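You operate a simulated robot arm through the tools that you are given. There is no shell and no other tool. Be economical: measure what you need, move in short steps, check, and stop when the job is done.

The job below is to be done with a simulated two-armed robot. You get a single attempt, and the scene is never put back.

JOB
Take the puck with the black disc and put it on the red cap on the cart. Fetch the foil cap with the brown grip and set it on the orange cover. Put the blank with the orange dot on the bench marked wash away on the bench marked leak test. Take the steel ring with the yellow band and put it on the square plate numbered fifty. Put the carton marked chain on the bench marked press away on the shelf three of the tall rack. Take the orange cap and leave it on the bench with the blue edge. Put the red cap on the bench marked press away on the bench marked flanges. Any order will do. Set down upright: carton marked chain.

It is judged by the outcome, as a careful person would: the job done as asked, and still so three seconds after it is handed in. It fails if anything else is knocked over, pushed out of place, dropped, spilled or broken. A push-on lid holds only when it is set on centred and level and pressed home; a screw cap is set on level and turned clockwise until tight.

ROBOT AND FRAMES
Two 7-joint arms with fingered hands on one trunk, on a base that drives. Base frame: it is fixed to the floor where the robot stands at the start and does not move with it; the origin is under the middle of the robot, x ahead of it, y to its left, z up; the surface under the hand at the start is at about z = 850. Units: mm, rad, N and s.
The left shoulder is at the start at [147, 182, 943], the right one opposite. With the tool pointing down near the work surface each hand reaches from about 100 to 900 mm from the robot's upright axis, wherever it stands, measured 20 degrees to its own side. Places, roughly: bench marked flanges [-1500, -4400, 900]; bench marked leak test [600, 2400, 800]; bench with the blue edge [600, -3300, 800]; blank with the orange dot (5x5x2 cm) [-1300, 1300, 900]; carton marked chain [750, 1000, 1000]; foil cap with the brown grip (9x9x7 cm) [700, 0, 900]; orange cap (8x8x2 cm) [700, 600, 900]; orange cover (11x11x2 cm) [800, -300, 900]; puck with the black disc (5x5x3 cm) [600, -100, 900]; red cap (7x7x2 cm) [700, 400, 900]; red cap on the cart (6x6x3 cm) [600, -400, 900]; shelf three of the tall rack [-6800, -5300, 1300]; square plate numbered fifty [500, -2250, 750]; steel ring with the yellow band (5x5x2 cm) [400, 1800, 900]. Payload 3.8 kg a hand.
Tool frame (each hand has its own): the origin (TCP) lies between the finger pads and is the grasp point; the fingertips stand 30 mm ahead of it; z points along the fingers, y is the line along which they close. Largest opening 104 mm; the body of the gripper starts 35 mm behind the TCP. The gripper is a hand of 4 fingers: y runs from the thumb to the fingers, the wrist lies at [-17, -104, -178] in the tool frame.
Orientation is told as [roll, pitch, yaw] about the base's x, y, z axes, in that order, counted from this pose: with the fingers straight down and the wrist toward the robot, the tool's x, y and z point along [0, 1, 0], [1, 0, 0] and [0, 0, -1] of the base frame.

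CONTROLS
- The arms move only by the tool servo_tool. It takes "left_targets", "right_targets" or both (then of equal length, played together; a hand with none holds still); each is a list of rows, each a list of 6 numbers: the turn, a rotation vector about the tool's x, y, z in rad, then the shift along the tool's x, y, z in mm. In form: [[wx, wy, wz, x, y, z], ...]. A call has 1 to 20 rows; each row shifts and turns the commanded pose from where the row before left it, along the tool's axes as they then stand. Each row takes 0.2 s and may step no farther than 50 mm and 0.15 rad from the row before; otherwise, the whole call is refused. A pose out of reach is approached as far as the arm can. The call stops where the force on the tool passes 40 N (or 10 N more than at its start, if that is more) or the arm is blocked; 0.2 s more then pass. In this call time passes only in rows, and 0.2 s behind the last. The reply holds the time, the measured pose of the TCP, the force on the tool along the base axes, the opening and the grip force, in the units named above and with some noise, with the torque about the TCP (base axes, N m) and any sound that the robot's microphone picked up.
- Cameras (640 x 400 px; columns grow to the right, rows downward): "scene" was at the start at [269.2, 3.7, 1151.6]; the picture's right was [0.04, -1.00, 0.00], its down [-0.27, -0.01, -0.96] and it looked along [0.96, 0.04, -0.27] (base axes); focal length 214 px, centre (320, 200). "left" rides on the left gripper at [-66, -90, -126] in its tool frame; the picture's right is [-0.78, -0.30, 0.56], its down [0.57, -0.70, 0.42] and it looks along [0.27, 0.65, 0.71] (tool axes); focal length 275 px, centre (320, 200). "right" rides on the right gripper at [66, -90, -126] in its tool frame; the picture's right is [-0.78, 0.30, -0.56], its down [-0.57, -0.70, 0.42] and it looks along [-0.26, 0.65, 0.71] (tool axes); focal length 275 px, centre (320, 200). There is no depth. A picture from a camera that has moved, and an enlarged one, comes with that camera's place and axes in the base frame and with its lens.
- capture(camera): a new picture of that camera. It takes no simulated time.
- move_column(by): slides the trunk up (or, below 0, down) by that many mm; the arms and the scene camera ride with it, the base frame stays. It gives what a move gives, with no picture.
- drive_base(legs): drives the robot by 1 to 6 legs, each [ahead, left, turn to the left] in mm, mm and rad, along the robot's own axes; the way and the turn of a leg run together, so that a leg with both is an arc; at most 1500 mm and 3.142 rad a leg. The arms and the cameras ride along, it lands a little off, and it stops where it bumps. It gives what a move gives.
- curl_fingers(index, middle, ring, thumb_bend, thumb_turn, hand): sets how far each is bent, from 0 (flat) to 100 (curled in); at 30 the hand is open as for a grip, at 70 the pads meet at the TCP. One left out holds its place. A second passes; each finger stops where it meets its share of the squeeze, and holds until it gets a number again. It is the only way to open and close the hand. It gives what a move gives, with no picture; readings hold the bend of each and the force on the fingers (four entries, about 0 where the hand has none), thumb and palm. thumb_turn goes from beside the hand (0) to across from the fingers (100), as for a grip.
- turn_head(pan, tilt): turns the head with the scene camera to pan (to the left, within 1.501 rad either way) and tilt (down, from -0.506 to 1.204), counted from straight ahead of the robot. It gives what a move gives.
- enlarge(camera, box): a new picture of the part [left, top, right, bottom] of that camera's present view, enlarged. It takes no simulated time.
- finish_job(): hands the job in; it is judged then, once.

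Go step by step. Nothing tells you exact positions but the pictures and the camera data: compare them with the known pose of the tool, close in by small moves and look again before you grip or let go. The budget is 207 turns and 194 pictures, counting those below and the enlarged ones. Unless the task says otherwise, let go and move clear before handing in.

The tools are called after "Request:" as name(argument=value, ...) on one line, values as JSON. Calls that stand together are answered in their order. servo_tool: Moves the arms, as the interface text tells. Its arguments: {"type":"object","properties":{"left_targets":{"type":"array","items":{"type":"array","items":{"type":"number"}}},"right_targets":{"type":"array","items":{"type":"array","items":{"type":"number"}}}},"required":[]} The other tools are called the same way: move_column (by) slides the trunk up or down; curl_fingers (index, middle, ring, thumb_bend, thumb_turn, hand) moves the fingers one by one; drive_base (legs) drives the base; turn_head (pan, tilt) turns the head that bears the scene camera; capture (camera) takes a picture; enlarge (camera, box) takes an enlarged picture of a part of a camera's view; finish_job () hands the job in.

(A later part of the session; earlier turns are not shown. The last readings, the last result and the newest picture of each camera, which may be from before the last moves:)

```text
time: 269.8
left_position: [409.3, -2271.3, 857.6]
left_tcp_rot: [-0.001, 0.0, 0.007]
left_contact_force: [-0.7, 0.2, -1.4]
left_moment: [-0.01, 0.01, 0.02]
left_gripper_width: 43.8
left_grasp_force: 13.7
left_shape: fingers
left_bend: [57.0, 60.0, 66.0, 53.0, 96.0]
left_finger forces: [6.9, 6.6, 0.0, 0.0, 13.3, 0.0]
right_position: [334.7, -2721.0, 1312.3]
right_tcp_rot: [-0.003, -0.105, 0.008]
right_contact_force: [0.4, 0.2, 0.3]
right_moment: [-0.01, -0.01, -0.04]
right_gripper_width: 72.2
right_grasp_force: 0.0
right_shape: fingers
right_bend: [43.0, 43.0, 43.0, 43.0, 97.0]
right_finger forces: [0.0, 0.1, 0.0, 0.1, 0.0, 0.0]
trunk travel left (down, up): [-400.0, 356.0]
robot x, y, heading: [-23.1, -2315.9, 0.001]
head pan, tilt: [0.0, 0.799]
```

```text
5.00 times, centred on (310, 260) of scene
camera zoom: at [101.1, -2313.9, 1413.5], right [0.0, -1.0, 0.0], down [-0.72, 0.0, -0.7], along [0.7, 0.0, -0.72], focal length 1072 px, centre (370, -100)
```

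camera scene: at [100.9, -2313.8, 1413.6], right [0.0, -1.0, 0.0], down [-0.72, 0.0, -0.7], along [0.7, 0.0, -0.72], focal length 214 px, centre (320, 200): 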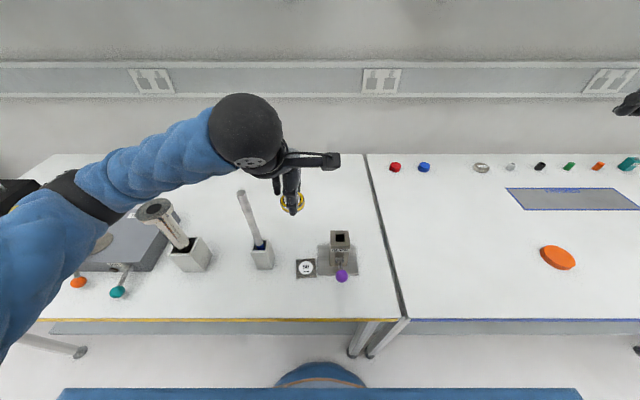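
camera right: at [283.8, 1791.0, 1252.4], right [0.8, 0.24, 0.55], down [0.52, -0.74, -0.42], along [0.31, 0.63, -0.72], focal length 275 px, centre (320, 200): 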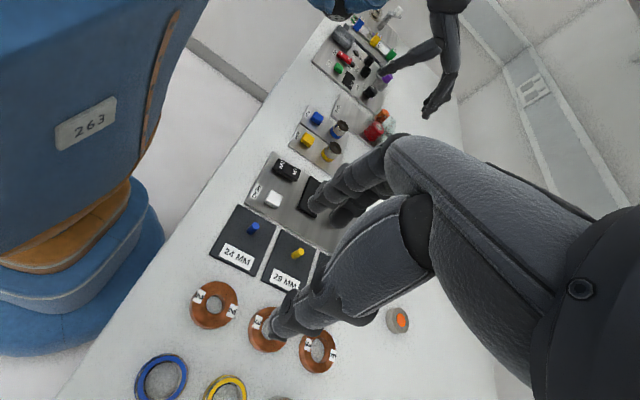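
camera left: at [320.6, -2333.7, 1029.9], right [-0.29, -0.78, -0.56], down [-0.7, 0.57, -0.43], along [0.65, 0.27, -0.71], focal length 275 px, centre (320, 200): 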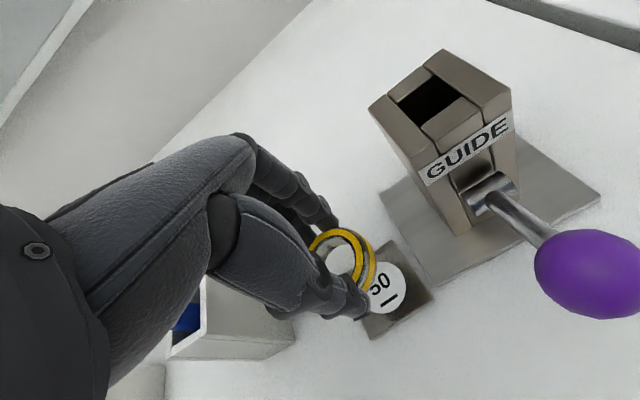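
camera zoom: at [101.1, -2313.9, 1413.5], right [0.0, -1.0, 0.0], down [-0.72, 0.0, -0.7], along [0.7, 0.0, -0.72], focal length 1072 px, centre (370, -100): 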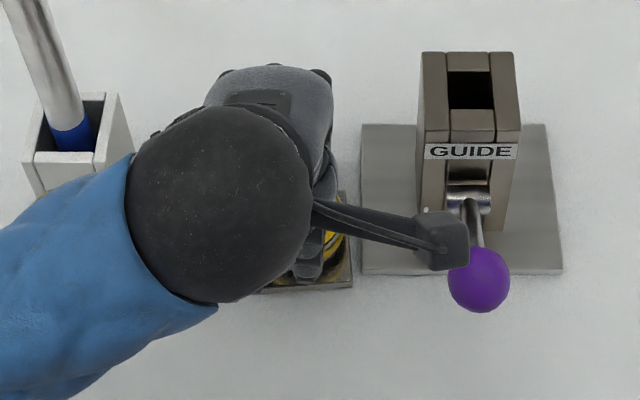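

The ring is centred on the plate within a few millimetres. I'll lower it in small steps.

Request:
servo_tool(left_targets=[[0, 0, 0, 0, -1, 3], [0, 0, 0, 0, 0, 3]])

Request:
servo_tool(left_targets=[[0, 0, 0, 0, 0, 1.5], [0, 0, 0, 0, 0, 1.5]])

Request:
enlarge(camera="left", box=[240, 180, 460, 340])

```text
time: 270.4
left_position: [408.4, -2272.8, 851.8]
left_tcp_rot: [-0.002, -0.002, 0.009]
left_contact_force: [-0.1, -0.1, -0.4]
left_moment: [-0.01, 0.0, 0.0]
left_gripper_width: 44.2
left_grasp_force: 13.3
left_shape: fingers
left_bend: [57.0, 60.0, 66.0, 53.0, 96.0]
left_finger forces: [6.9, 6.6, 0.1, 0.0, 13.2, 0.0]
right_position: [334.6, -2719.8, 1313.2]
right_tcp_rot: [-0.003, -0.104, 0.008]
right_contact_force: [-0.5, 1.1, -0.2]
right_moment: [0.0, 0.0, -0.01]
right_gripper_width: 72.4
right_grasp_force: 0.0
right_shape: fingers
right_bend: [43.0, 43.0, 43.0, 43.0, 97.0]
right_finger forces: [0.0, 0.0, 0.1, 0.0, 0.1, 0.0]
trunk travel left (down, up): [-400.0, 356.0]
robot x, y, heading: [-18.7, -2316.5, 0.001]
head pan, tilt: [0.0, 0.799]
```

```text
time: 271.0
left_position: [407.4, -2274.5, 849.4]
left_tcp_rot: [-0.004, -0.003, 0.006]
left_contact_force: [0.1, 0.3, -1.1]
left_moment: [-0.01, 0.01, 0.02]
left_gripper_width: 43.8
left_grasp_force: 13.9
left_shape: fingers
left_bend: [57.0, 60.0, 66.0, 53.0, 96.0]
left_finger forces: [7.0, 6.5, 0.0, 0.0, 13.2, 0.0]
right_position: [333.3, -2721.4, 1313.0]
right_tcp_rot: [-0.004, -0.106, 0.009]
right_contact_force: [-0.5, -1.0, -0.6]
right_moment: [0.0, 0.02, 0.0]
right_gripper_width: 72.4
right_grasp_force: 0.0
right_shape: fingers
right_bend: [43.0, 43.0, 43.0, 43.0, 97.0]
right_finger forces: [0.0, 0.0, 0.1, 0.0, 0.0, 0.0]
trunk travel left (down, up): [-400.0, 356.0]
robot x, y, heading: [-21.0, -2312.4, 0.004]
head pan, tilt: [0.0, 0.799]
```

```text
2.50 times, centred on (350, 260) of left
camera zoom: at [317.8, -2340.0, 975.1], right [-0.29, -0.78, -0.56], down [-0.7, 0.57, -0.43], along [0.65, 0.27, -0.71], focal length 688 px, centre (245, 50)
```

zoom: 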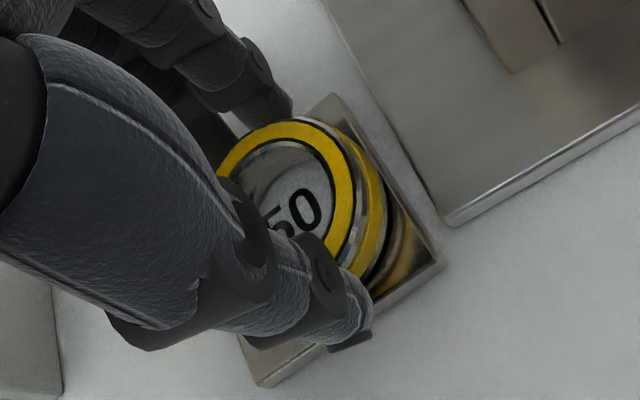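

Slightly off towards the guide; I'll shift by about [-2.5,+3.5] and continue down.

Request:
servo_tool(left_targets=[[0, 0, 0, 3.5, -2.5, 0], [0, 0, 0, 0, 0, 1.5], [0, 0, 0, 0, 0, 1]])

Request:
enlarge(camera="left", box=[240, 180, 460, 340])

```text
time: 271.8
left_position: [404.9, -2270.3, 848.1]
left_tcp_rot: [-0.004, -0.003, 0.009]
left_contact_force: [-1.1, -0.2, 1.7]
left_moment: [-0.01, 0.06, 0.02]
left_gripper_width: 44.1
left_grasp_force: 14.0
left_shape: fingers
left_bend: [57.0, 60.0, 66.0, 53.0, 96.0]
left_finger forces: [6.7, 6.8, 0.0, 0.1, 13.8, 0.1]
right_position: [333.2, -2719.4, 1313.1]
right_tcp_rot: [-0.004, -0.104, 0.009]
right_contact_force: [1.2, -1.2, 0.0]
right_moment: [-0.04, -0.01, -0.01]
right_gripper_width: 72.3
right_grasp_force: 0.2
right_shape: fingers
right_bend: [43.0, 43.0, 43.0, 43.0, 97.0]
right_finger forces: [0.0, 0.0, 0.0, 0.1, 0.1, 0.0]
trunk travel left (down, up): [-400.0, 356.0]
robot x, y, heading: [-18.3, -2313.4, 0.001]
head pan, tilt: [0.0, 0.799]
```

```text
2.50 times, centred on (350, 260) of left
camera zoom: at [315.4, -2336.3, 973.0], right [-0.29, -0.78, -0.56], down [-0.7, 0.57, -0.43], along [0.65, 0.27, -0.71], focal length 688 px, centre (245, 50)
```

zoom: 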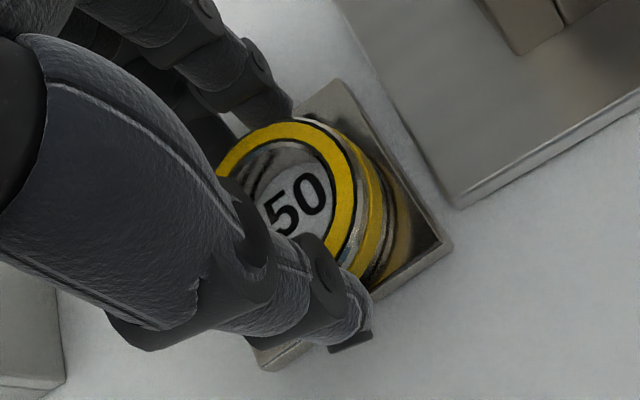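

It's touching and the "50" shows centred through the ring. I'll release and lift.

Request:
curl_fingers(hand="left", index=50, middle=50, ring=50, thumb_bend=48)

Request:
curl_fingers(hand="left", index=40, middle=40, ring=40, thumb_bend=40)

Request:
servo_tool(left_targets=[[0, 0, 0, 0, 0, -20], [0, 0, 0, 0, 0, -45], [0, 0, 0, 0, 0, -45], [0, 0, 0, 0, 0, -45], [0, 0, 0, 0, 0, -45], [0, 0, 0, 0, 0, -45], [0, 0, 0, 0, 0, -45]])

Request:
capture(camera="left")

```text
time: 272.8
left_position: [404.1, -2269.7, 845.6]
left_tcp_rot: [-0.002, -0.004, 0.007]
left_contact_force: [0.5, 0.9, 0.1]
left_moment: [0.0, -0.01, -0.03]
left_gripper_width: 55.6
left_grasp_force: 0.0
left_shape: fingers
left_bend: [50.0, 50.0, 50.0, 48.0, 97.0]
left_finger forces: [0.0, 0.0, 0.0, 0.0, 0.0, 0.0]
right_position: [335.4, -2720.1, 1312.9]
right_tcp_rot: [-0.003, -0.105, 0.009]
right_contact_force: [-0.2, -0.3, 0.4]
right_moment: [0.0, 0.0, -0.03]
right_gripper_width: 72.3
right_grasp_force: 0.1
right_shape: fingers
right_bend: [43.0, 43.0, 43.0, 43.0, 97.0]
right_finger forces: [0.0, 0.1, 0.0, 0.0, 0.1, 0.1]
trunk travel left (down, up): [-400.0, 356.0]
robot x, y, heading: [-19.9, -2313.2, 0.004]
head pan, tilt: [0.0, 0.799]
```

```text
time: 273.8
left_position: [404.8, -2269.7, 847.3]
left_tcp_rot: [-0.002, -0.001, 0.011]
left_contact_force: [0.6, -0.5, -0.1]
left_moment: [-0.02, 0.0, 0.0]
left_gripper_width: 78.9
left_grasp_force: 0.0
left_shape: fingers
left_bend: [40.0, 40.0, 40.0, 40.0, 97.0]
left_finger forces: [0.1, 0.0, 0.0, 0.0, 0.1, 0.1]
right_position: [335.2, -2720.2, 1313.3]
right_tcp_rot: [-0.003, -0.103, 0.009]
right_contact_force: [-0.1, 0.1, 1.0]
right_moment: [0.01, 0.0, -0.01]
right_gripper_width: 72.7
right_grasp_force: 0.0
right_shape: fingers
right_bend: [43.0, 43.0, 43.0, 43.0, 97.0]
right_finger forces: [0.0, 0.1, 0.1, 0.0, 0.0, 0.0]
trunk travel left (down, up): [-400.0, 356.0]
robot x, y, heading: [-23.8, -2315.6, 0.007]
head pan, tilt: [0.0, 0.799]
```

```text
time: 275.2
left_position: [421.7, -2197.4, 1017.6]
left_tcp_rot: [0.204, -0.006, 0.081]
left_contact_force: [0.7, -0.8, 0.3]
left_moment: [0.0, -0.02, 0.03]
left_gripper_width: 79.3
left_grasp_force: 0.1
left_shape: fingers
left_bend: [40.0, 40.0, 40.0, 40.0, 97.0]
left_finger forces: [0.0, 0.0, 0.0, 0.0, 0.1, 0.0]
left hand out of reach, approached as far as the arm can: row 6
right_position: [335.4, -2720.1, 1313.6]
right_tcp_rot: [-0.005, -0.104, 0.01]
right_contact_force: [0.4, 0.3, 0.3]
right_moment: [0.0, 0.03, -0.01]
right_gripper_width: 72.4
right_grasp_force: 0.0
right_shape: fingers
right_bend: [43.0, 43.0, 43.0, 43.0, 97.0]
right_finger forces: [0.0, 0.1, 0.1, 0.1, 0.0, 0.0]
trunk travel left (down, up): [-400.0, 356.0]
robot x, y, heading: [-21.4, -2314.5, 0.003]
head pan, tilt: [0.0, 0.799]
stopped in row 6 (left hand): the arm was blocked; the commanded pose is now the measured one
```

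```text
57 pictures are left
camera left: at [338.1, -2294.8, 1126.8], right [-0.24, -0.67, -0.7], down [-0.75, 0.59, -0.3], along [0.62, 0.46, -0.64], focal length 275 px, centre (320, 200)
```

left: 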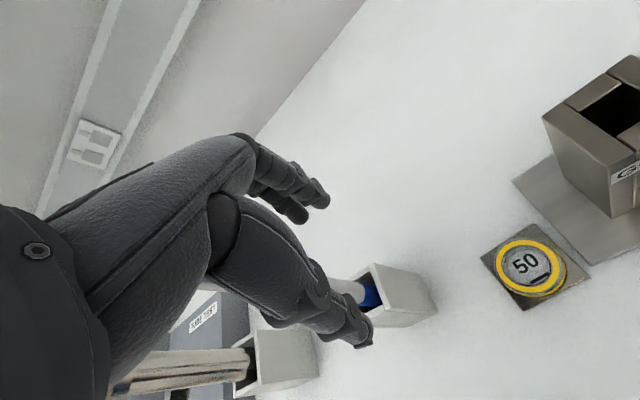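

The ring sits well on the plate. But the left arm moved oddly and got blocked on the way up; I'll look at the scene.

Request:
capture(camera="scene")

Request:
enlarge(camera="scene", box=[60, 80, 320, 300])

```text
56 pictures are left
camera scene: at [101.7, -2312.9, 1413.4], right [0.0, -1.0, 0.0], down [-0.72, 0.0, -0.7], along [0.7, 0.0, -0.72], focal length 214 px, centre (320, 200)
```

scene: 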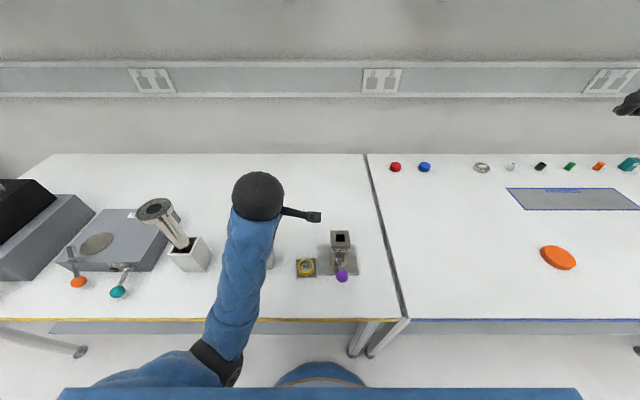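

```text
1.82 times, centred on (190, 190) of scene
camera zoom: at [101.7, -2312.9, 1413.4], right [0.0, -1.0, 0.0], down [-0.72, 0.0, -0.7], along [0.7, 0.0, -0.72], focal length 390 px, centre (556, 218)
```

zoom: 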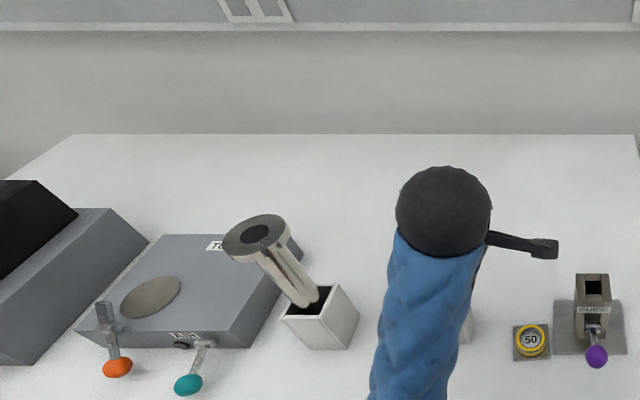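

The arm flipped its elbow inwards and the hand is close to the upright rod. I'll ease it away to the right in small steps.

Request:
servo_tool(left_targets=[[0, 0, 0, -10, -5, 0], [0, 0, 0, -15, -5, 0], [0, 0, 0, -20, -5, 0]])

Request:
capture(camera="left")

Request:
capture(camera="scene")

```text
time: 276.2
left_position: [430.8, -2207.5, 1022.1]
left_tcp_rot: [0.285, -0.081, 0.119]
left_contact_force: [-0.2, -0.1, -0.3]
left_moment: [0.01, 0.0, -0.02]
left_gripper_width: 79.4
left_grasp_force: 0.1
left_shape: fingers
left_bend: [40.0, 40.0, 40.0, 40.0, 97.0]
left_finger forces: [0.0, 0.1, 0.0, 0.1, 0.0, 0.0]
right_position: [335.2, -2719.8, 1313.9]
right_tcp_rot: [-0.004, -0.104, 0.008]
right_contact_force: [-0.1, 0.2, 0.1]
right_moment: [-0.01, -0.01, -0.01]
right_gripper_width: 72.2
right_grasp_force: 0.1
right_shape: fingers
right_bend: [43.0, 43.0, 43.0, 43.0, 97.0]
right_finger forces: [0.0, 0.1, 0.2, 0.1, 0.0, 0.0]
trunk travel left (down, up): [-400.0, 356.0]
robot x, y, heading: [-22.2, -2314.1, 0.003]
head pan, tilt: [0.0, 0.799]
stopped in row 3 (left hand): the arm was blocked; the commanded pose is now the measured one
```

```text
54 pictures are left
camera left: at [345.4, -2316.2, 1116.2], right [-0.16, -0.61, -0.77], down [-0.75, 0.58, -0.3], along [0.64, 0.53, -0.56], focal length 275 px, centre (320, 200)
```

left: 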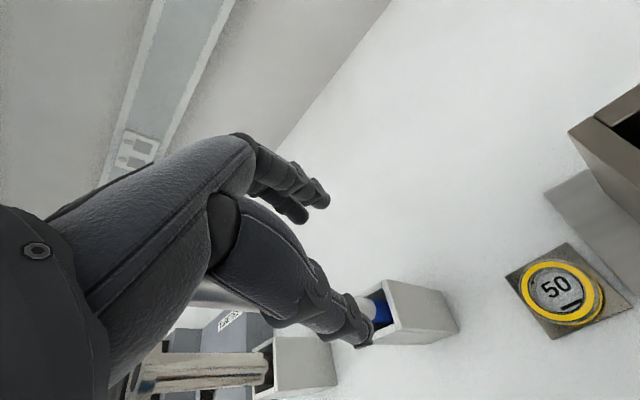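

```text
53 pictures are left
camera scene: at [101.0, -2313.7, 1413.5], right [0.0, -1.0, 0.0], down [-0.72, 0.0, -0.7], along [0.7, 0.0, -0.72], focal length 214 px, centre (320, 200)
```

scene: 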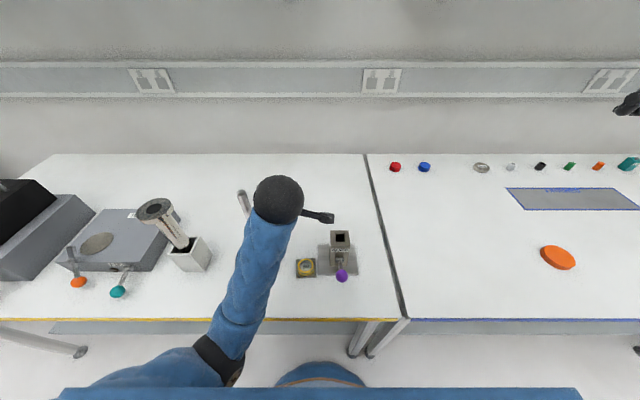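

The rod still stands; the elbow seems jammed against the torso. I'll shift the base right away from the rod, raise the trunk, then back off before untangling the arm.

Request:
drive_base(legs=[[0, -60, 0]])

Request:
move_column(by=150)

Request:
drive_base(legs=[[-400, 0, 0]])

Request:
capture(camera="scene")

```text
time: 277.1
left_position: [430.9, -2268.5, 1021.3]
left_tcp_rot: [0.286, -0.082, 0.121]
left_contact_force: [0.4, -1.3, -0.2]
left_moment: [0.06, -0.02, -0.01]
left_gripper_width: 79.2
left_grasp_force: 0.1
left_shape: fingers
left_bend: [40.0, 40.0, 40.0, 40.0, 97.0]
left_finger forces: [0.0, 0.1, 0.1, 0.0, 0.1, 0.0]
right_position: [334.9, -2782.8, 1312.0]
right_tcp_rot: [-0.001, -0.105, 0.009]
right_contact_force: [-0.4, 0.3, -0.5]
right_moment: [0.04, 0.03, 0.02]
right_gripper_width: 72.4
right_grasp_force: 0.1
right_shape: fingers
right_bend: [43.0, 43.0, 43.0, 43.0, 97.0]
right_finger forces: [0.0, 0.0, 0.1, 0.2, 0.0, 0.0]
trunk travel left (down, up): [-400.0, 356.0]
robot x, y, heading: [-22.6, -2374.6, -0.001]
head pan, tilt: [0.0, 0.799]
```

```text
time: 278.6
left_position: [445.4, -2209.2, 1159.6]
left_tcp_rot: [0.418, -0.141, 0.165]
left_contact_force: [-0.7, 0.5, -0.3]
left_moment: [0.05, -0.01, -0.02]
left_gripper_width: 79.3
left_grasp_force: 0.1
left_shape: fingers
left_bend: [40.0, 40.0, 40.0, 40.0, 97.0]
left_finger forces: [0.0, 0.0, 0.0, 0.0, 0.0, 0.0]
right_position: [334.8, -2781.3, 1449.2]
right_tcp_rot: [-0.004, -0.108, 0.008]
right_contact_force: [0.5, -0.5, -0.3]
right_moment: [0.04, 0.0, 0.0]
right_gripper_width: 72.3
right_grasp_force: 0.1
right_shape: fingers
right_bend: [43.0, 43.0, 43.0, 43.0, 97.0]
right_finger forces: [0.0, 0.0, 0.0, 0.1, 0.0, 0.0]
trunk travel left (down, up): [-534.0, 222.0]
robot x, y, heading: [-20.8, -2373.7, 0.003]
head pan, tilt: [0.0, 0.799]
stopped: the arm was blocked; the commanded pose is now the measured one
```

```text
time: 281.1
left_position: [38.1, -2208.7, 1158.4]
left_tcp_rot: [0.418, -0.142, 0.172]
left_contact_force: [0.1, 0.3, 0.3]
left_moment: [0.0, 0.0, 0.01]
left_gripper_width: 79.4
left_grasp_force: 0.1
left_shape: fingers
left_bend: [40.0, 40.0, 40.0, 40.0, 97.0]
left_finger forces: [0.1, 0.0, 0.0, 0.1, 0.1, 0.1]
right_position: [-71.0, -2779.3, 1448.1]
right_tcp_rot: [-0.002, -0.106, 0.014]
right_contact_force: [-0.7, 0.0, 0.1]
right_moment: [0.03, -0.01, 0.0]
right_gripper_width: 72.3
right_grasp_force: 0.2
right_shape: fingers
right_bend: [43.0, 43.0, 43.0, 43.0, 97.0]
right_finger forces: [0.0, 0.0, 0.0, 0.1, 0.0, 0.0]
trunk travel left (down, up): [-534.0, 222.0]
robot x, y, heading: [-425.5, -2376.2, 0.01]
head pan, tilt: [0.0, 0.799]
```

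```text
52 pictures are left
camera scene: at [-329.8, -2375.4, 1548.8], right [0.01, -1.0, 0.0], down [-0.72, -0.01, -0.7], along [0.7, 0.01, -0.72], focal length 214 px, centre (320, 200)
```

scene: 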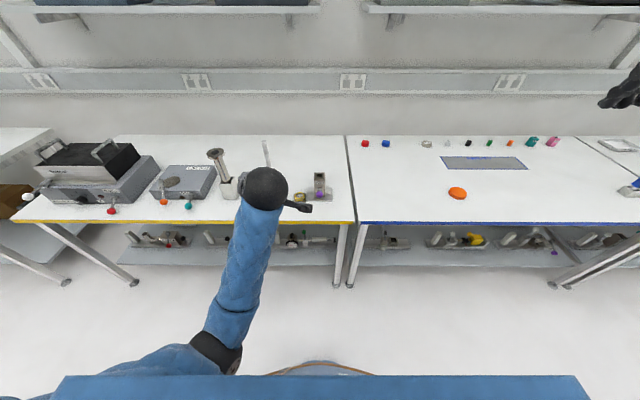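

Everything on the bench still stands. In free space now, I'll straighten the left arm forward and outward.

Request:
servo_tool(left_targets=[[0, 0, 0, 10, 40, 0], [0, 0, 0, 10, 40, 0], [0, 0, 0, 10, 40, 0], [0.035, -0.105, 0.04, 15, 30, 0], [0.035, -0.105, 0.04, 20, 0, 0], [0.035, -0.105, 0.04, 20, 0, 0], [0.035, -0.105, 0.04, 20, 0, 0]])

Request:
capture(camera="scene")

```text
time: 282.7
left_position: [166.0, -2084.3, 1210.0]
left_tcp_rot: [0.0, 0.029, 0.041]
left_contact_force: [0.2, -0.3, 0.0]
left_moment: [-0.04, 0.01, 0.0]
left_gripper_width: 79.6
left_grasp_force: 0.0
left_shape: fingers
left_bend: [40.0, 40.0, 40.0, 40.0, 97.0]
left_finger forces: [0.0, 0.1, 0.0, 0.0, 0.0, 0.0]
right_position: [-70.5, -2779.8, 1448.3]
right_tcp_rot: [-0.003, -0.107, 0.014]
right_contact_force: [0.5, 1.1, -0.5]
right_moment: [-0.06, 0.0, -0.02]
right_gripper_width: 72.6
right_grasp_force: 0.0
right_shape: fingers
right_bend: [43.0, 43.0, 43.0, 43.0, 97.0]
right_finger forces: [0.0, 0.0, 0.0, 0.0, 0.0, 0.0]
trunk travel left (down, up): [-534.0, 222.0]
robot x, y, heading: [-424.2, -2372.3, 0.006]
head pan, tilt: [0.0, 0.799]
```

```text
51 pictures are left
camera scene: at [-329.1, -2374.2, 1548.7], right [0.01, -1.0, 0.0], down [-0.72, -0.01, -0.7], along [0.7, 0.0, -0.72], focal length 214 px, centre (320, 200)
```

scene: 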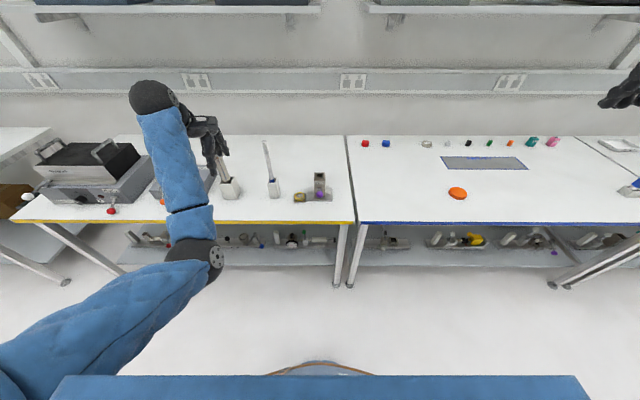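

The left arm is free. Next the carton (grip across y with the left hand yawed −90°). I'll drive back along to about y=1150 at a safe distance.

Request:
drive_base(legs=[[-60, 1200, 0], [0, 1200, 0], [0, 1130, 0]])

Request:
turn_head(pan=-0.1, tilt=0.75)

Request:
capture(camera="scene")

```text
time: 299.8
left_position: [47.8, 1439.7, 1209.4]
left_tcp_rot: [0.002, 0.029, 0.054]
left_contact_force: [-0.1, 0.2, -0.4]
left_moment: [0.02, 0.0, -0.01]
left_gripper_width: 79.4
left_grasp_force: 0.0
left_shape: fingers
left_bend: [40.0, 40.0, 40.0, 40.0, 97.0]
left_finger forces: [0.1, 0.0, 0.0, 0.1, 0.0, 0.1]
right_position: [-182.5, 742.6, 1447.5]
right_tcp_rot: [-0.004, -0.108, 0.025]
right_contact_force: [0.0, -0.8, 0.9]
right_moment: [-0.01, 0.0, 0.0]
right_gripper_width: 72.4
right_grasp_force: 0.0
right_shape: fingers
right_bend: [43.0, 43.0, 43.0, 43.0, 97.0]
right_finger forces: [0.0, 0.0, 0.0, 0.0, 0.0, 0.0]
trunk travel left (down, up): [-534.0, 222.0]
robot x, y, heading: [-541.8, 1140.2, 0.02]
head pan, tilt: [0.0, 0.799]
```

```text
time: 300.4
left_position: [49.8, 1439.6, 1209.3]
left_tcp_rot: [0.002, 0.03, 0.051]
left_contact_force: [0.2, 0.6, 0.0]
left_moment: [-0.01, 0.0, 0.03]
left_gripper_width: 79.2
left_grasp_force: 0.1
left_shape: fingers
left_bend: [40.0, 40.0, 40.0, 40.0, 97.0]
left_finger forces: [0.0, 0.1, 0.0, 0.1, 0.0, 0.0]
right_position: [-181.4, 743.8, 1448.3]
right_tcp_rot: [-0.005, -0.106, 0.02]
right_contact_force: [-0.3, 0.7, -0.3]
right_moment: [-0.01, -0.03, 0.03]
right_gripper_width: 72.5
right_grasp_force: 0.0
right_shape: fingers
right_bend: [43.0, 43.0, 43.0, 43.0, 97.0]
right_finger forces: [0.1, 0.0, 0.0, 0.1, 0.1, 0.0]
trunk travel left (down, up): [-534.0, 222.0]
robot x, y, heading: [-541.0, 1143.9, 0.017]
head pan, tilt: [-0.099, 0.75]
```

```text
50 pictures are left
camera scene: at [-441.8, 1137.3, 1552.7], right [-0.08, -1.0, 0.0], down [-0.68, 0.06, -0.73], along [0.73, -0.06, -0.68], focal length 214 px, centre (320, 200)
```

scene: 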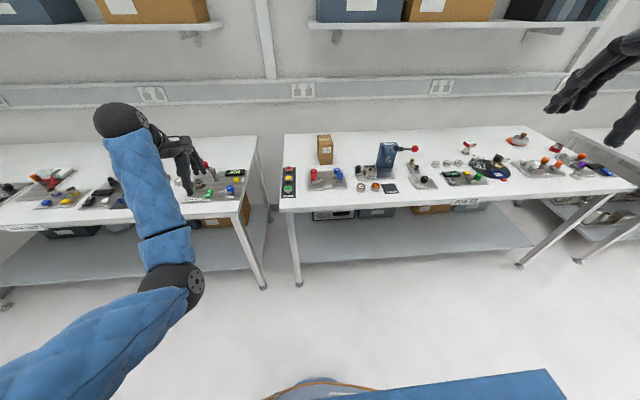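

All is in order on the press bench and the carton stands clear at its left end. I'll lower the trunk a bit and rotate the left hand to −90° here in free space.

Request:
move_column(by=-134)

Request:
servo_tool(left_targets=[[-0.03, 0, 0, -35, -27, 0], [0, 0, 0, -35, -27, 0], [0, 0, 0, -35, -27, 0], [0, 0, 0, -35, -27, 0], [0, 0, 0.1337, 0, 0, 0], [0, 0, 0.1337, 0, 0, 0], [0, 0, 0.1337, 0, 0, 0], [0, 0, 0.1337, 0, 0, 0], [0, 0, 0.1337, 0, 0, 0], [0, 0, 0.1337, 0, 0, 0], [0, 0, 0.1337, 0, 0, 0], [0, 0, 0.1337, 0, 0, 0], [0, 0, 0.1337, 0, 0, 0], [0, 0, 0.1337, 0, 0, 0], [0, 0, 0.1337, 0, 0, 0], [0, 0, 0.1337, 0, 0, 0]])

Request:
curl_fingers(hand="left", index=30, middle=30, ring=30, thumb_bend=30)

```text
time: 302.1
left_position: [48.2, 1440.4, 1075.2]
left_tcp_rot: [0.001, 0.028, 0.052]
left_contact_force: [-0.2, -0.5, 0.6]
left_moment: [0.01, -0.01, 0.0]
left_gripper_width: 79.2
left_grasp_force: 0.1
left_shape: fingers
left_bend: [40.0, 40.0, 40.0, 40.0, 97.0]
left_finger forces: [0.0, 0.1, 0.0, 0.0, 0.0, 0.1]
right_position: [-182.4, 742.5, 1314.9]
right_tcp_rot: [-0.002, -0.106, 0.022]
right_contact_force: [0.2, -0.8, 0.4]
right_moment: [0.0, -0.05, 0.01]
right_gripper_width: 72.3
right_grasp_force: 0.1
right_shape: fingers
right_bend: [43.0, 43.0, 43.0, 43.0, 97.0]
right_finger forces: [0.0, 0.1, 0.0, 0.0, 0.0, 0.0]
trunk travel left (down, up): [-400.0, 356.0]
robot x, y, heading: [-543.9, 1146.8, 0.019]
head pan, tilt: [-0.099, 0.75]
```

```text
time: 305.5
left_position: [-50.6, 1274.7, 1038.0]
left_tcp_rot: [0.07, -0.003, -1.511]
left_contact_force: [0.1, -0.2, 0.0]
left_moment: [-0.01, -0.01, 0.01]
left_gripper_width: 79.5
left_grasp_force: 0.1
left_shape: fingers
left_bend: [40.0, 40.0, 40.0, 40.0, 97.0]
left_finger forces: [0.1, 0.0, 0.0, 0.1, 0.1, 0.1]
left hand out of reach, approached as far as the arm can: row 7, 8, 9, 10
right_position: [-180.2, 743.5, 1312.8]
right_tcp_rot: [-0.005, -0.107, 0.022]
right_contact_force: [-0.5, 0.2, -0.8]
right_moment: [-0.01, -0.01, -0.04]
right_gripper_width: 72.1
right_grasp_force: 0.0
right_shape: fingers
right_bend: [43.0, 43.0, 43.0, 43.0, 97.0]
right_finger forces: [0.0, 0.0, 0.0, 0.0, 0.0, 0.0]
trunk travel left (down, up): [-400.0, 356.0]
robot x, y, heading: [-540.8, 1141.8, 0.02]
head pan, tilt: [-0.099, 0.75]
```

```text
time: 306.5
left_position: [-52.3, 1275.1, 1040.0]
left_tcp_rot: [0.069, -0.001, -1.507]
left_contact_force: [-0.6, 0.4, -0.4]
left_moment: [-0.02, -0.02, 0.0]
left_gripper_width: 104.6
left_grasp_force: 0.0
left_shape: fingers
left_bend: [30.0, 30.0, 30.0, 30.0, 97.0]
left_finger forces: [0.0, 0.0, 0.0, 0.0, 0.0, 0.0]
right_position: [-182.2, 742.9, 1314.7]
right_tcp_rot: [-0.004, -0.108, 0.023]
right_contact_force: [-0.7, 0.3, 0.8]
right_moment: [-0.01, -0.01, 0.0]
right_gripper_width: 72.4
right_grasp_force: 0.1
right_shape: fingers
right_bend: [43.0, 43.0, 43.0, 43.0, 97.0]
right_finger forces: [0.1, 0.0, 0.1, 0.1, 0.0, 0.1]
trunk travel left (down, up): [-400.0, 356.0]
robot x, y, heading: [-543.8, 1145.6, 0.015]
head pan, tilt: [-0.099, 0.75]
```

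The yaw works. I'll level it and extend to the relative pose needed for the carton, as a test in free space.

Request:
servo_tool(left_targets=[[-0.069, 0, 0.046, 0, 0, 0], [0, 0, 0, 37, 22, 0], [0, 0, 0, 37, 22, 0], [0, 0, 0, 37, 22, 0], [0, 0, 0, 37, 22, 0], [0, 0, 0, 37, 22, 0], [0, 0, 0, 0, 0, 25]])

Request:
capture(camera="scene")

```text
time: 308.1
left_position: [106.5, 1178.2, 1030.3]
left_tcp_rot: [0.073, -0.066, -1.561]
left_contact_force: [0.8, -0.2, 0.7]
left_moment: [0.0, 0.01, 0.0]
left_gripper_width: 104.2
left_grasp_force: 0.1
left_shape: fingers
left_bend: [30.0, 30.0, 30.0, 30.0, 97.0]
left_finger forces: [0.0, 0.0, 0.0, 0.1, 0.1, 0.1]
left hand out of reach, approached as far as the arm can: row 6
right_position: [-181.7, 742.6, 1313.7]
right_tcp_rot: [-0.002, -0.107, 0.022]
right_contact_force: [0.2, -0.1, 0.4]
right_moment: [0.03, 0.01, 0.02]
right_gripper_width: 72.3
right_grasp_force: 0.0
right_shape: fingers
right_bend: [43.0, 43.0, 43.0, 43.0, 97.0]
right_finger forces: [0.1, 0.0, 0.1, 0.1, 0.0, 0.0]
trunk travel left (down, up): [-400.0, 356.0]
robot x, y, heading: [-542.5, 1144.6, 0.018]
head pan, tilt: [-0.099, 0.75]
```

```text
49 pictures are left
camera scene: at [-418.9, 1137.0, 1417.9], right [-0.08, -1.0, 0.0], down [-0.68, 0.06, -0.73], along [0.73, -0.06, -0.68], focal length 214 px, centre (320, 200)
```

scene: 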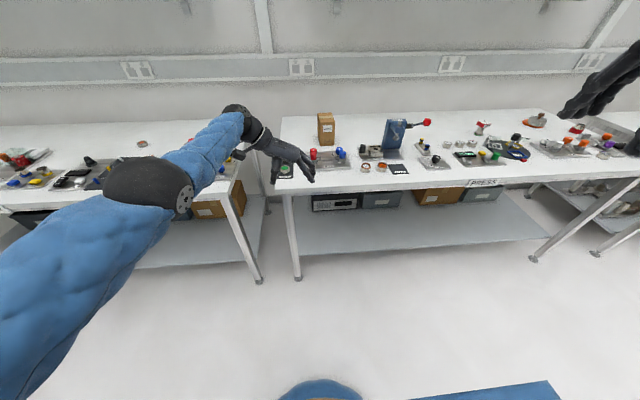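

The reach is just short with a vertical hand, so I'll tilt the hand forward by 0.3 rad (still gripping across y), retract a little, then drive up to the bench.

Request:
servo_tool(left_targets=[[0.066, 0.11, 0, -30, 0, -20], [0, 0.117, 0, -40, 0, -25], [0, 0, 0, -35, 0, -25]])

Request:
drive_base(legs=[[0, -160, -0.017], [520, 0, 0]])

Request:
turn_head(pan=0.0, tilt=0.75)

Request:
capture(camera="scene")

Request:
capture(camera="left")

```text
time: 308.9
left_position: [140.0, 1149.9, 1073.7]
left_tcp_rot: [0.298, 0.0, -1.554]
left_contact_force: [0.8, -0.9, 0.3]
left_moment: [0.03, -0.01, -0.03]
left_gripper_width: 104.2
left_grasp_force: 0.1
left_shape: fingers
left_bend: [30.0, 30.0, 30.0, 30.0, 97.0]
left_finger forces: [0.0, 0.0, 0.0, 0.0, 0.1, 0.0]
left hand out of reach, approached as far as the arm can: row 1, 2, 3
right_position: [-181.7, 743.5, 1314.3]
right_tcp_rot: [-0.003, -0.106, 0.022]
right_contact_force: [0.5, 0.3, -0.5]
right_moment: [0.0, 0.03, 0.0]
right_gripper_width: 72.1
right_grasp_force: 0.0
right_shape: fingers
right_bend: [43.0, 43.0, 43.0, 43.0, 97.0]
right_finger forces: [0.0, 0.0, 0.0, 0.0, 0.0, 0.1]
trunk travel left (down, up): [-400.0, 356.0]
robot x, y, heading: [-540.3, 1143.6, 0.019]
head pan, tilt: [-0.099, 0.75]
```

```text
time: 312.9
left_position: [661.0, 987.6, 1072.5]
left_tcp_rot: [0.297, -0.001, -1.559]
left_contact_force: [-0.5, -0.4, 0.3]
left_moment: [0.0, 0.05, -0.06]
left_gripper_width: 104.3
left_grasp_force: 0.0
left_shape: fingers
left_bend: [30.0, 30.0, 30.0, 30.0, 97.0]
left_finger forces: [0.0, 0.1, 0.0, 0.0, 0.1, 0.1]
right_position: [338.3, 582.3, 1313.5]
right_tcp_rot: [-0.004, -0.106, 0.015]
right_contact_force: [-0.1, 0.8, -0.4]
right_moment: [0.01, 0.02, 0.02]
right_gripper_width: 72.4
right_grasp_force: 0.1
right_shape: fingers
right_bend: [43.0, 43.0, 43.0, 43.0, 97.0]
right_finger forces: [0.0, 0.0, 0.0, 0.1, 0.0, 0.0]
trunk travel left (down, up): [-400.0, 356.0]
robot x, y, heading: [-20.3, 984.7, 0.01]
head pan, tilt: [-0.099, 0.75]
```

```text
time: 313.6
left_position: [662.5, 985.0, 1072.1]
left_tcp_rot: [0.297, -0.001, -1.559]
left_contact_force: [0.4, -0.5, 0.6]
left_moment: [0.02, -0.02, -0.02]
left_gripper_width: 104.7
left_grasp_force: 0.0
left_shape: fingers
left_bend: [30.0, 30.0, 30.0, 30.0, 97.0]
left_finger forces: [0.1, 0.0, 0.0, 0.0, 0.0, 0.1]
right_position: [337.2, 581.6, 1313.1]
right_tcp_rot: [-0.004, -0.107, 0.017]
right_contact_force: [-0.1, 0.9, -1.1]
right_moment: [0.01, 0.0, 0.03]
right_gripper_width: 72.3
right_grasp_force: 0.2
right_shape: fingers
right_bend: [43.0, 43.0, 43.0, 43.0, 97.0]
right_finger forces: [0.1, 0.0, 0.0, 0.1, 0.1, 0.0]
trunk travel left (down, up): [-400.0, 356.0]
robot x, y, heading: [-22.3, 984.1, 0.014]
head pan, tilt: [0.0, 0.75]
```

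```text
48 pictures are left
camera scene: at [102.8, 986.3, 1418.0], right [0.01, -1.0, 0.0], down [-0.68, -0.01, -0.73], along [0.73, 0.01, -0.68], focal length 214 px, centre (320, 200)
```

scene: 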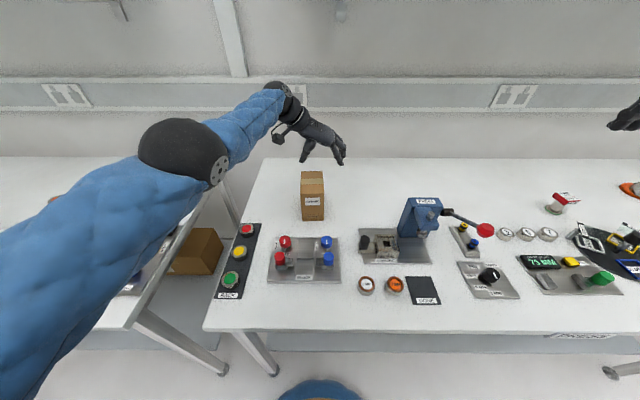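

```text
47 pictures are left
camera left: at [560.3, 1075.2, 1174.1], right [-0.58, 0.29, -0.76], down [0.66, 0.71, -0.24], along [0.47, -0.64, -0.6], focal length 275 px, centre (320, 200)
```

left: 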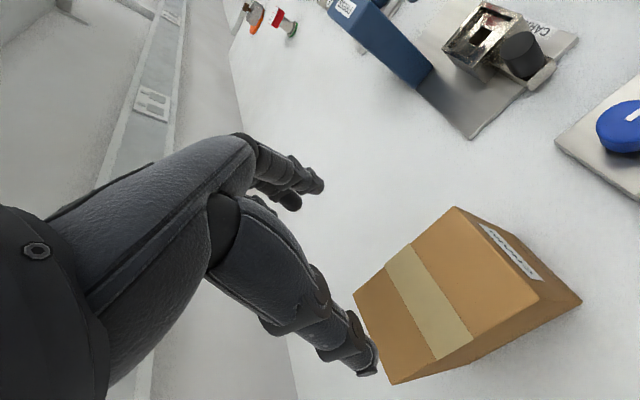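

The carton's top spans x≈600–720, y≈979–1054 (z≈975). I'll centre the hand over it and come down to just above.

Request:
servo_tool(left_targets=[[0, 0, 0, -9, -31, -3], [0, 0, 0, -9, 0, 29], [0, 0, 0, -9, 0, 29]])

Request:
capture(camera="left")

Request:
enlarge(camera="scene", box=[240, 110, 400, 230])

```text
time: 314.4
left_position: [665.1, 1015.0, 1012.6]
left_tcp_rot: [0.297, -0.003, -1.558]
left_contact_force: [0.8, -0.8, 0.7]
left_moment: [-0.01, 0.01, 0.03]
left_gripper_width: 104.3
left_grasp_force: 0.2
left_shape: fingers
left_bend: [30.0, 30.0, 30.0, 30.0, 97.0]
left_finger forces: [0.1, 0.1, 0.0, 0.1, 0.0, 0.0]
left hand out of reach, approached as far as the arm can: row 1
right_position: [337.2, 581.6, 1313.1]
right_tcp_rot: [-0.003, -0.106, 0.016]
right_contact_force: [-0.2, 0.6, -0.4]
right_moment: [0.05, -0.03, -0.02]
right_gripper_width: 72.3
right_grasp_force: 0.0
right_shape: fingers
right_bend: [43.0, 43.0, 43.0, 43.0, 97.0]
right_finger forces: [0.0, 0.0, 0.1, 0.0, 0.0, 0.1]
trunk travel left (down, up): [-400.0, 356.0]
robot x, y, heading: [-19.5, 982.7, 0.014]
head pan, tilt: [0.0, 0.75]
```

```text
46 pictures are left
camera left: at [564.8, 1103.9, 1114.1], right [-0.58, 0.29, -0.76], down [0.66, 0.71, -0.24], along [0.47, -0.64, -0.6], focal length 275 px, centre (320, 200)
```

left: 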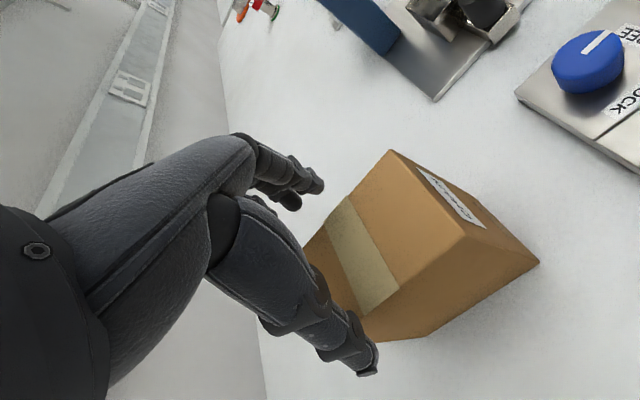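

```text
3.33 times, centred on (320, 170) of scene
camera zoom: at [103.0, 986.8, 1418.0], right [0.01, -1.0, 0.0], down [-0.68, -0.01, -0.73], along [0.73, 0.01, -0.68], focal length 715 px, centre (320, 300)
```

zoom: 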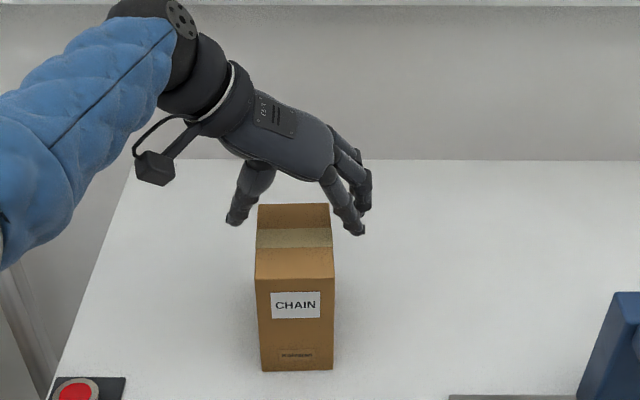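

The hand straddles the carton centrally. I'll go down to the grip height and close.

Request:
servo_tool(left_targets=[[0, 0, 0, -8, 0, 15], [0, 0, 0, -8, 0, 15], [0, 0, 0, -8, 0, 15]])

Request:
enlarge(camera="scene", box=[240, 110, 400, 230])

```text
time: 315.2
left_position: [657.9, 1015.1, 965.3]
left_tcp_rot: [0.302, -0.002, -1.558]
left_contact_force: [1.0, 1.2, 6.9]
left_moment: [0.08, 0.11, 0.01]
left_gripper_width: 107.4
left_grasp_force: 2.7
left_shape: fingers
left_bend: [30.0, 30.0, 30.0, 29.0, 98.0]
left_finger forces: [2.1, 0.0, 0.1, 0.0, 4.1, 0.0]
right_position: [335.8, 581.9, 1314.3]
right_tcp_rot: [-0.004, -0.107, 0.015]
right_contact_force: [-0.2, 0.0, 0.3]
right_moment: [-0.01, 0.03, 0.02]
right_gripper_width: 72.4
right_grasp_force: 0.1
right_shape: fingers
right_bend: [43.0, 43.0, 43.0, 43.0, 97.0]
right_finger forces: [0.1, 0.0, 0.1, 0.0, 0.1, 0.1]
trunk travel left (down, up): [-400.0, 356.0]
robot x, y, heading: [-20.4, 986.8, 0.014]
head pan, tilt: [0.0, 0.75]
```

```text
3.33 times, centred on (320, 170) of scene
camera zoom: at [102.2, 986.9, 1418.2], right [0.01, -1.0, 0.0], down [-0.68, -0.01, -0.73], along [0.73, 0.01, -0.68], focal length 715 px, centre (320, 300)
```

zoom: 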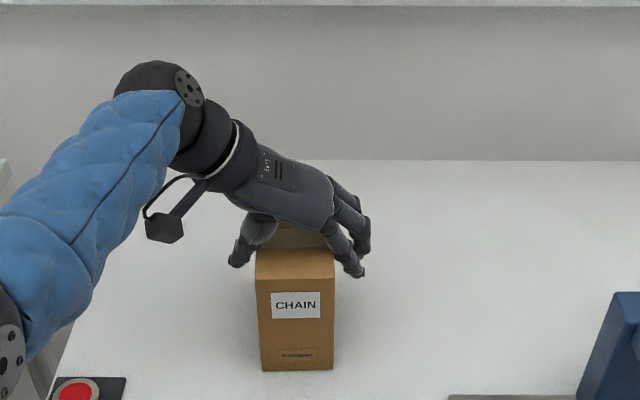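

The hand is around the carton with light contact. I'll close the grip here.

Request:
curl_fingers(hand="left", index=60, middle=60, ring=60, thumb_bend=60)

Request:
curl_fingers(hand="left", index=75, middle=75, ring=75, thumb_bend=75)

Request:
enlarge(camera="scene", box=[240, 110, 400, 230])

```text
time: 316.2
left_position: [657.5, 1013.5, 965.5]
left_tcp_rot: [0.303, -0.003, -1.557]
left_contact_force: [2.8, 0.9, 16.8]
left_moment: [-0.53, 0.03, -0.25]
left_gripper_width: 84.3
left_grasp_force: 45.1
left_shape: fingers
left_bend: [34.0, 49.0, 48.0, 48.0, 96.0]
left_finger forces: [24.4, 9.4, 9.9, 0.0, 45.4, 0.1]
right_position: [337.2, 582.3, 1314.2]
right_tcp_rot: [-0.005, -0.107, 0.015]
right_contact_force: [-1.0, -0.2, -0.4]
right_moment: [0.0, 0.0, 0.01]
right_gripper_width: 72.4
right_grasp_force: 0.2
right_shape: fingers
right_bend: [43.0, 43.0, 43.0, 43.0, 97.0]
right_finger forces: [0.0, 0.0, 0.0, 0.0, 0.1, 0.0]
trunk travel left (down, up): [-400.0, 356.0]
robot x, y, heading: [-24.4, 985.9, 0.01]
head pan, tilt: [0.0, 0.75]
```

```text
time: 317.2
left_position: [657.0, 1014.2, 964.1]
left_tcp_rot: [0.3, -0.002, -1.557]
left_contact_force: [4.2, 0.9, 18.1]
left_moment: [-0.65, -0.09, -0.2]
left_gripper_width: 72.0
left_grasp_force: 37.6
left_shape: fingers
left_bend: [73.0, 48.0, 48.0, 62.0, 95.0]
left_finger forces: [17.4, 10.3, 10.6, 0.0, 37.5, 0.0]
right_position: [336.8, 580.8, 1313.8]
right_tcp_rot: [-0.004, -0.108, 0.016]
right_contact_force: [0.5, 0.0, -0.1]
right_moment: [0.02, 0.0, -0.02]
right_gripper_width: 72.3
right_grasp_force: 0.1
right_shape: fingers
right_bend: [43.0, 43.0, 43.0, 43.0, 97.0]
right_finger forces: [0.0, 0.2, 0.0, 0.0, 0.1, 0.0]
trunk travel left (down, up): [-400.0, 356.0]
robot x, y, heading: [-18.8, 984.7, 0.015]
head pan, tilt: [0.0, 0.75]
```

```text
3.33 times, centred on (320, 170) of scene
camera zoom: at [101.7, 986.5, 1418.1], right [0.01, -1.0, 0.0], down [-0.68, -0.01, -0.73], along [0.73, 0.01, -0.68], focal length 715 px, centre (320, 300)
```

zoom: 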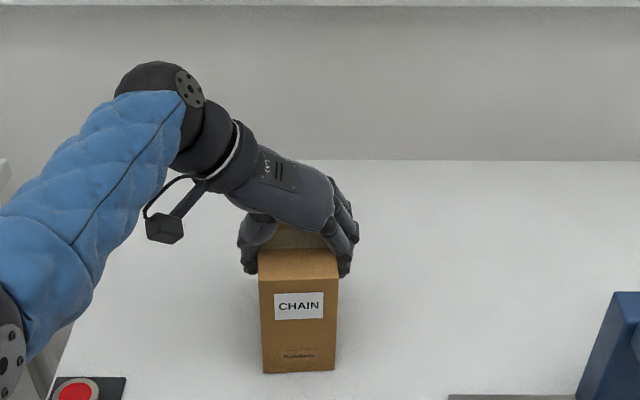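

Gripped at about 38 N. I'll lift a little and check that it holds.

Request:
servo_tool(left_targets=[[0, 0, 0, 3, 0, -10], [0, 0, 0, 6, 0, -20]])

Request:
enlarge(camera="scene", box=[240, 110, 400, 230])

Request:
capture(camera="left")

```text
time: 317.8
left_position: [656.0, 1013.4, 992.1]
left_tcp_rot: [0.293, 0.003, -1.56]
left_contact_force: [0.2, -0.3, -2.8]
left_moment: [-0.01, -0.03, 0.03]
left_gripper_width: 72.0
left_grasp_force: 34.1
left_shape: fingers
left_bend: [73.0, 49.0, 48.0, 62.0, 94.0]
left_finger forces: [15.7, 8.7, 9.6, 0.1, 34.3, 0.0]
right_position: [337.5, 581.1, 1314.3]
right_tcp_rot: [-0.003, -0.107, 0.015]
right_contact_force: [-0.4, 0.8, -0.8]
right_moment: [0.02, 0.0, 0.0]
right_gripper_width: 72.1
right_grasp_force: 0.1
right_shape: fingers
right_bend: [43.0, 43.0, 43.0, 43.0, 97.0]
right_finger forces: [0.0, 0.0, 0.0, 0.0, 0.0, 0.0]
trunk travel left (down, up): [-400.0, 356.0]
robot x, y, heading: [-21.9, 984.8, 0.007]
head pan, tilt: [0.0, 0.75]
```

```text
3.33 times, centred on (320, 170) of scene
camera zoom: at [102.6, 986.3, 1417.9], right [0.01, -1.0, 0.0], down [-0.68, -0.01, -0.73], along [0.73, 0.01, -0.68], focal length 715 px, centre (320, 300)
```

zoom: 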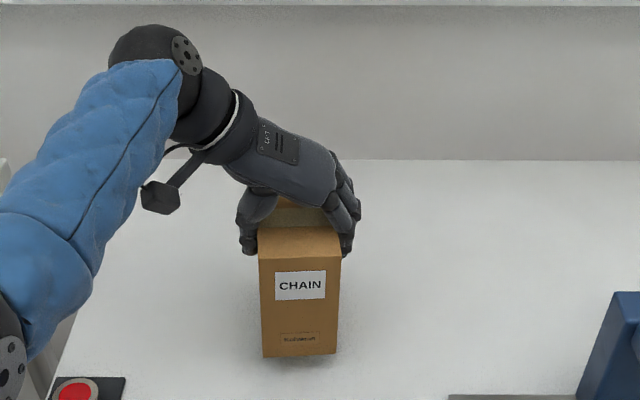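

```text
41 pictures are left
camera left: at [556.0, 1101.2, 1093.5], right [-0.59, 0.29, -0.76], down [0.66, 0.71, -0.24], along [0.47, -0.64, -0.61], focal length 275 px, centre (320, 200)
```

left: 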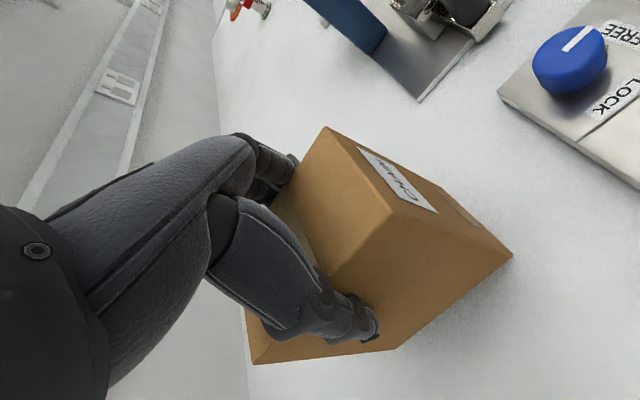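

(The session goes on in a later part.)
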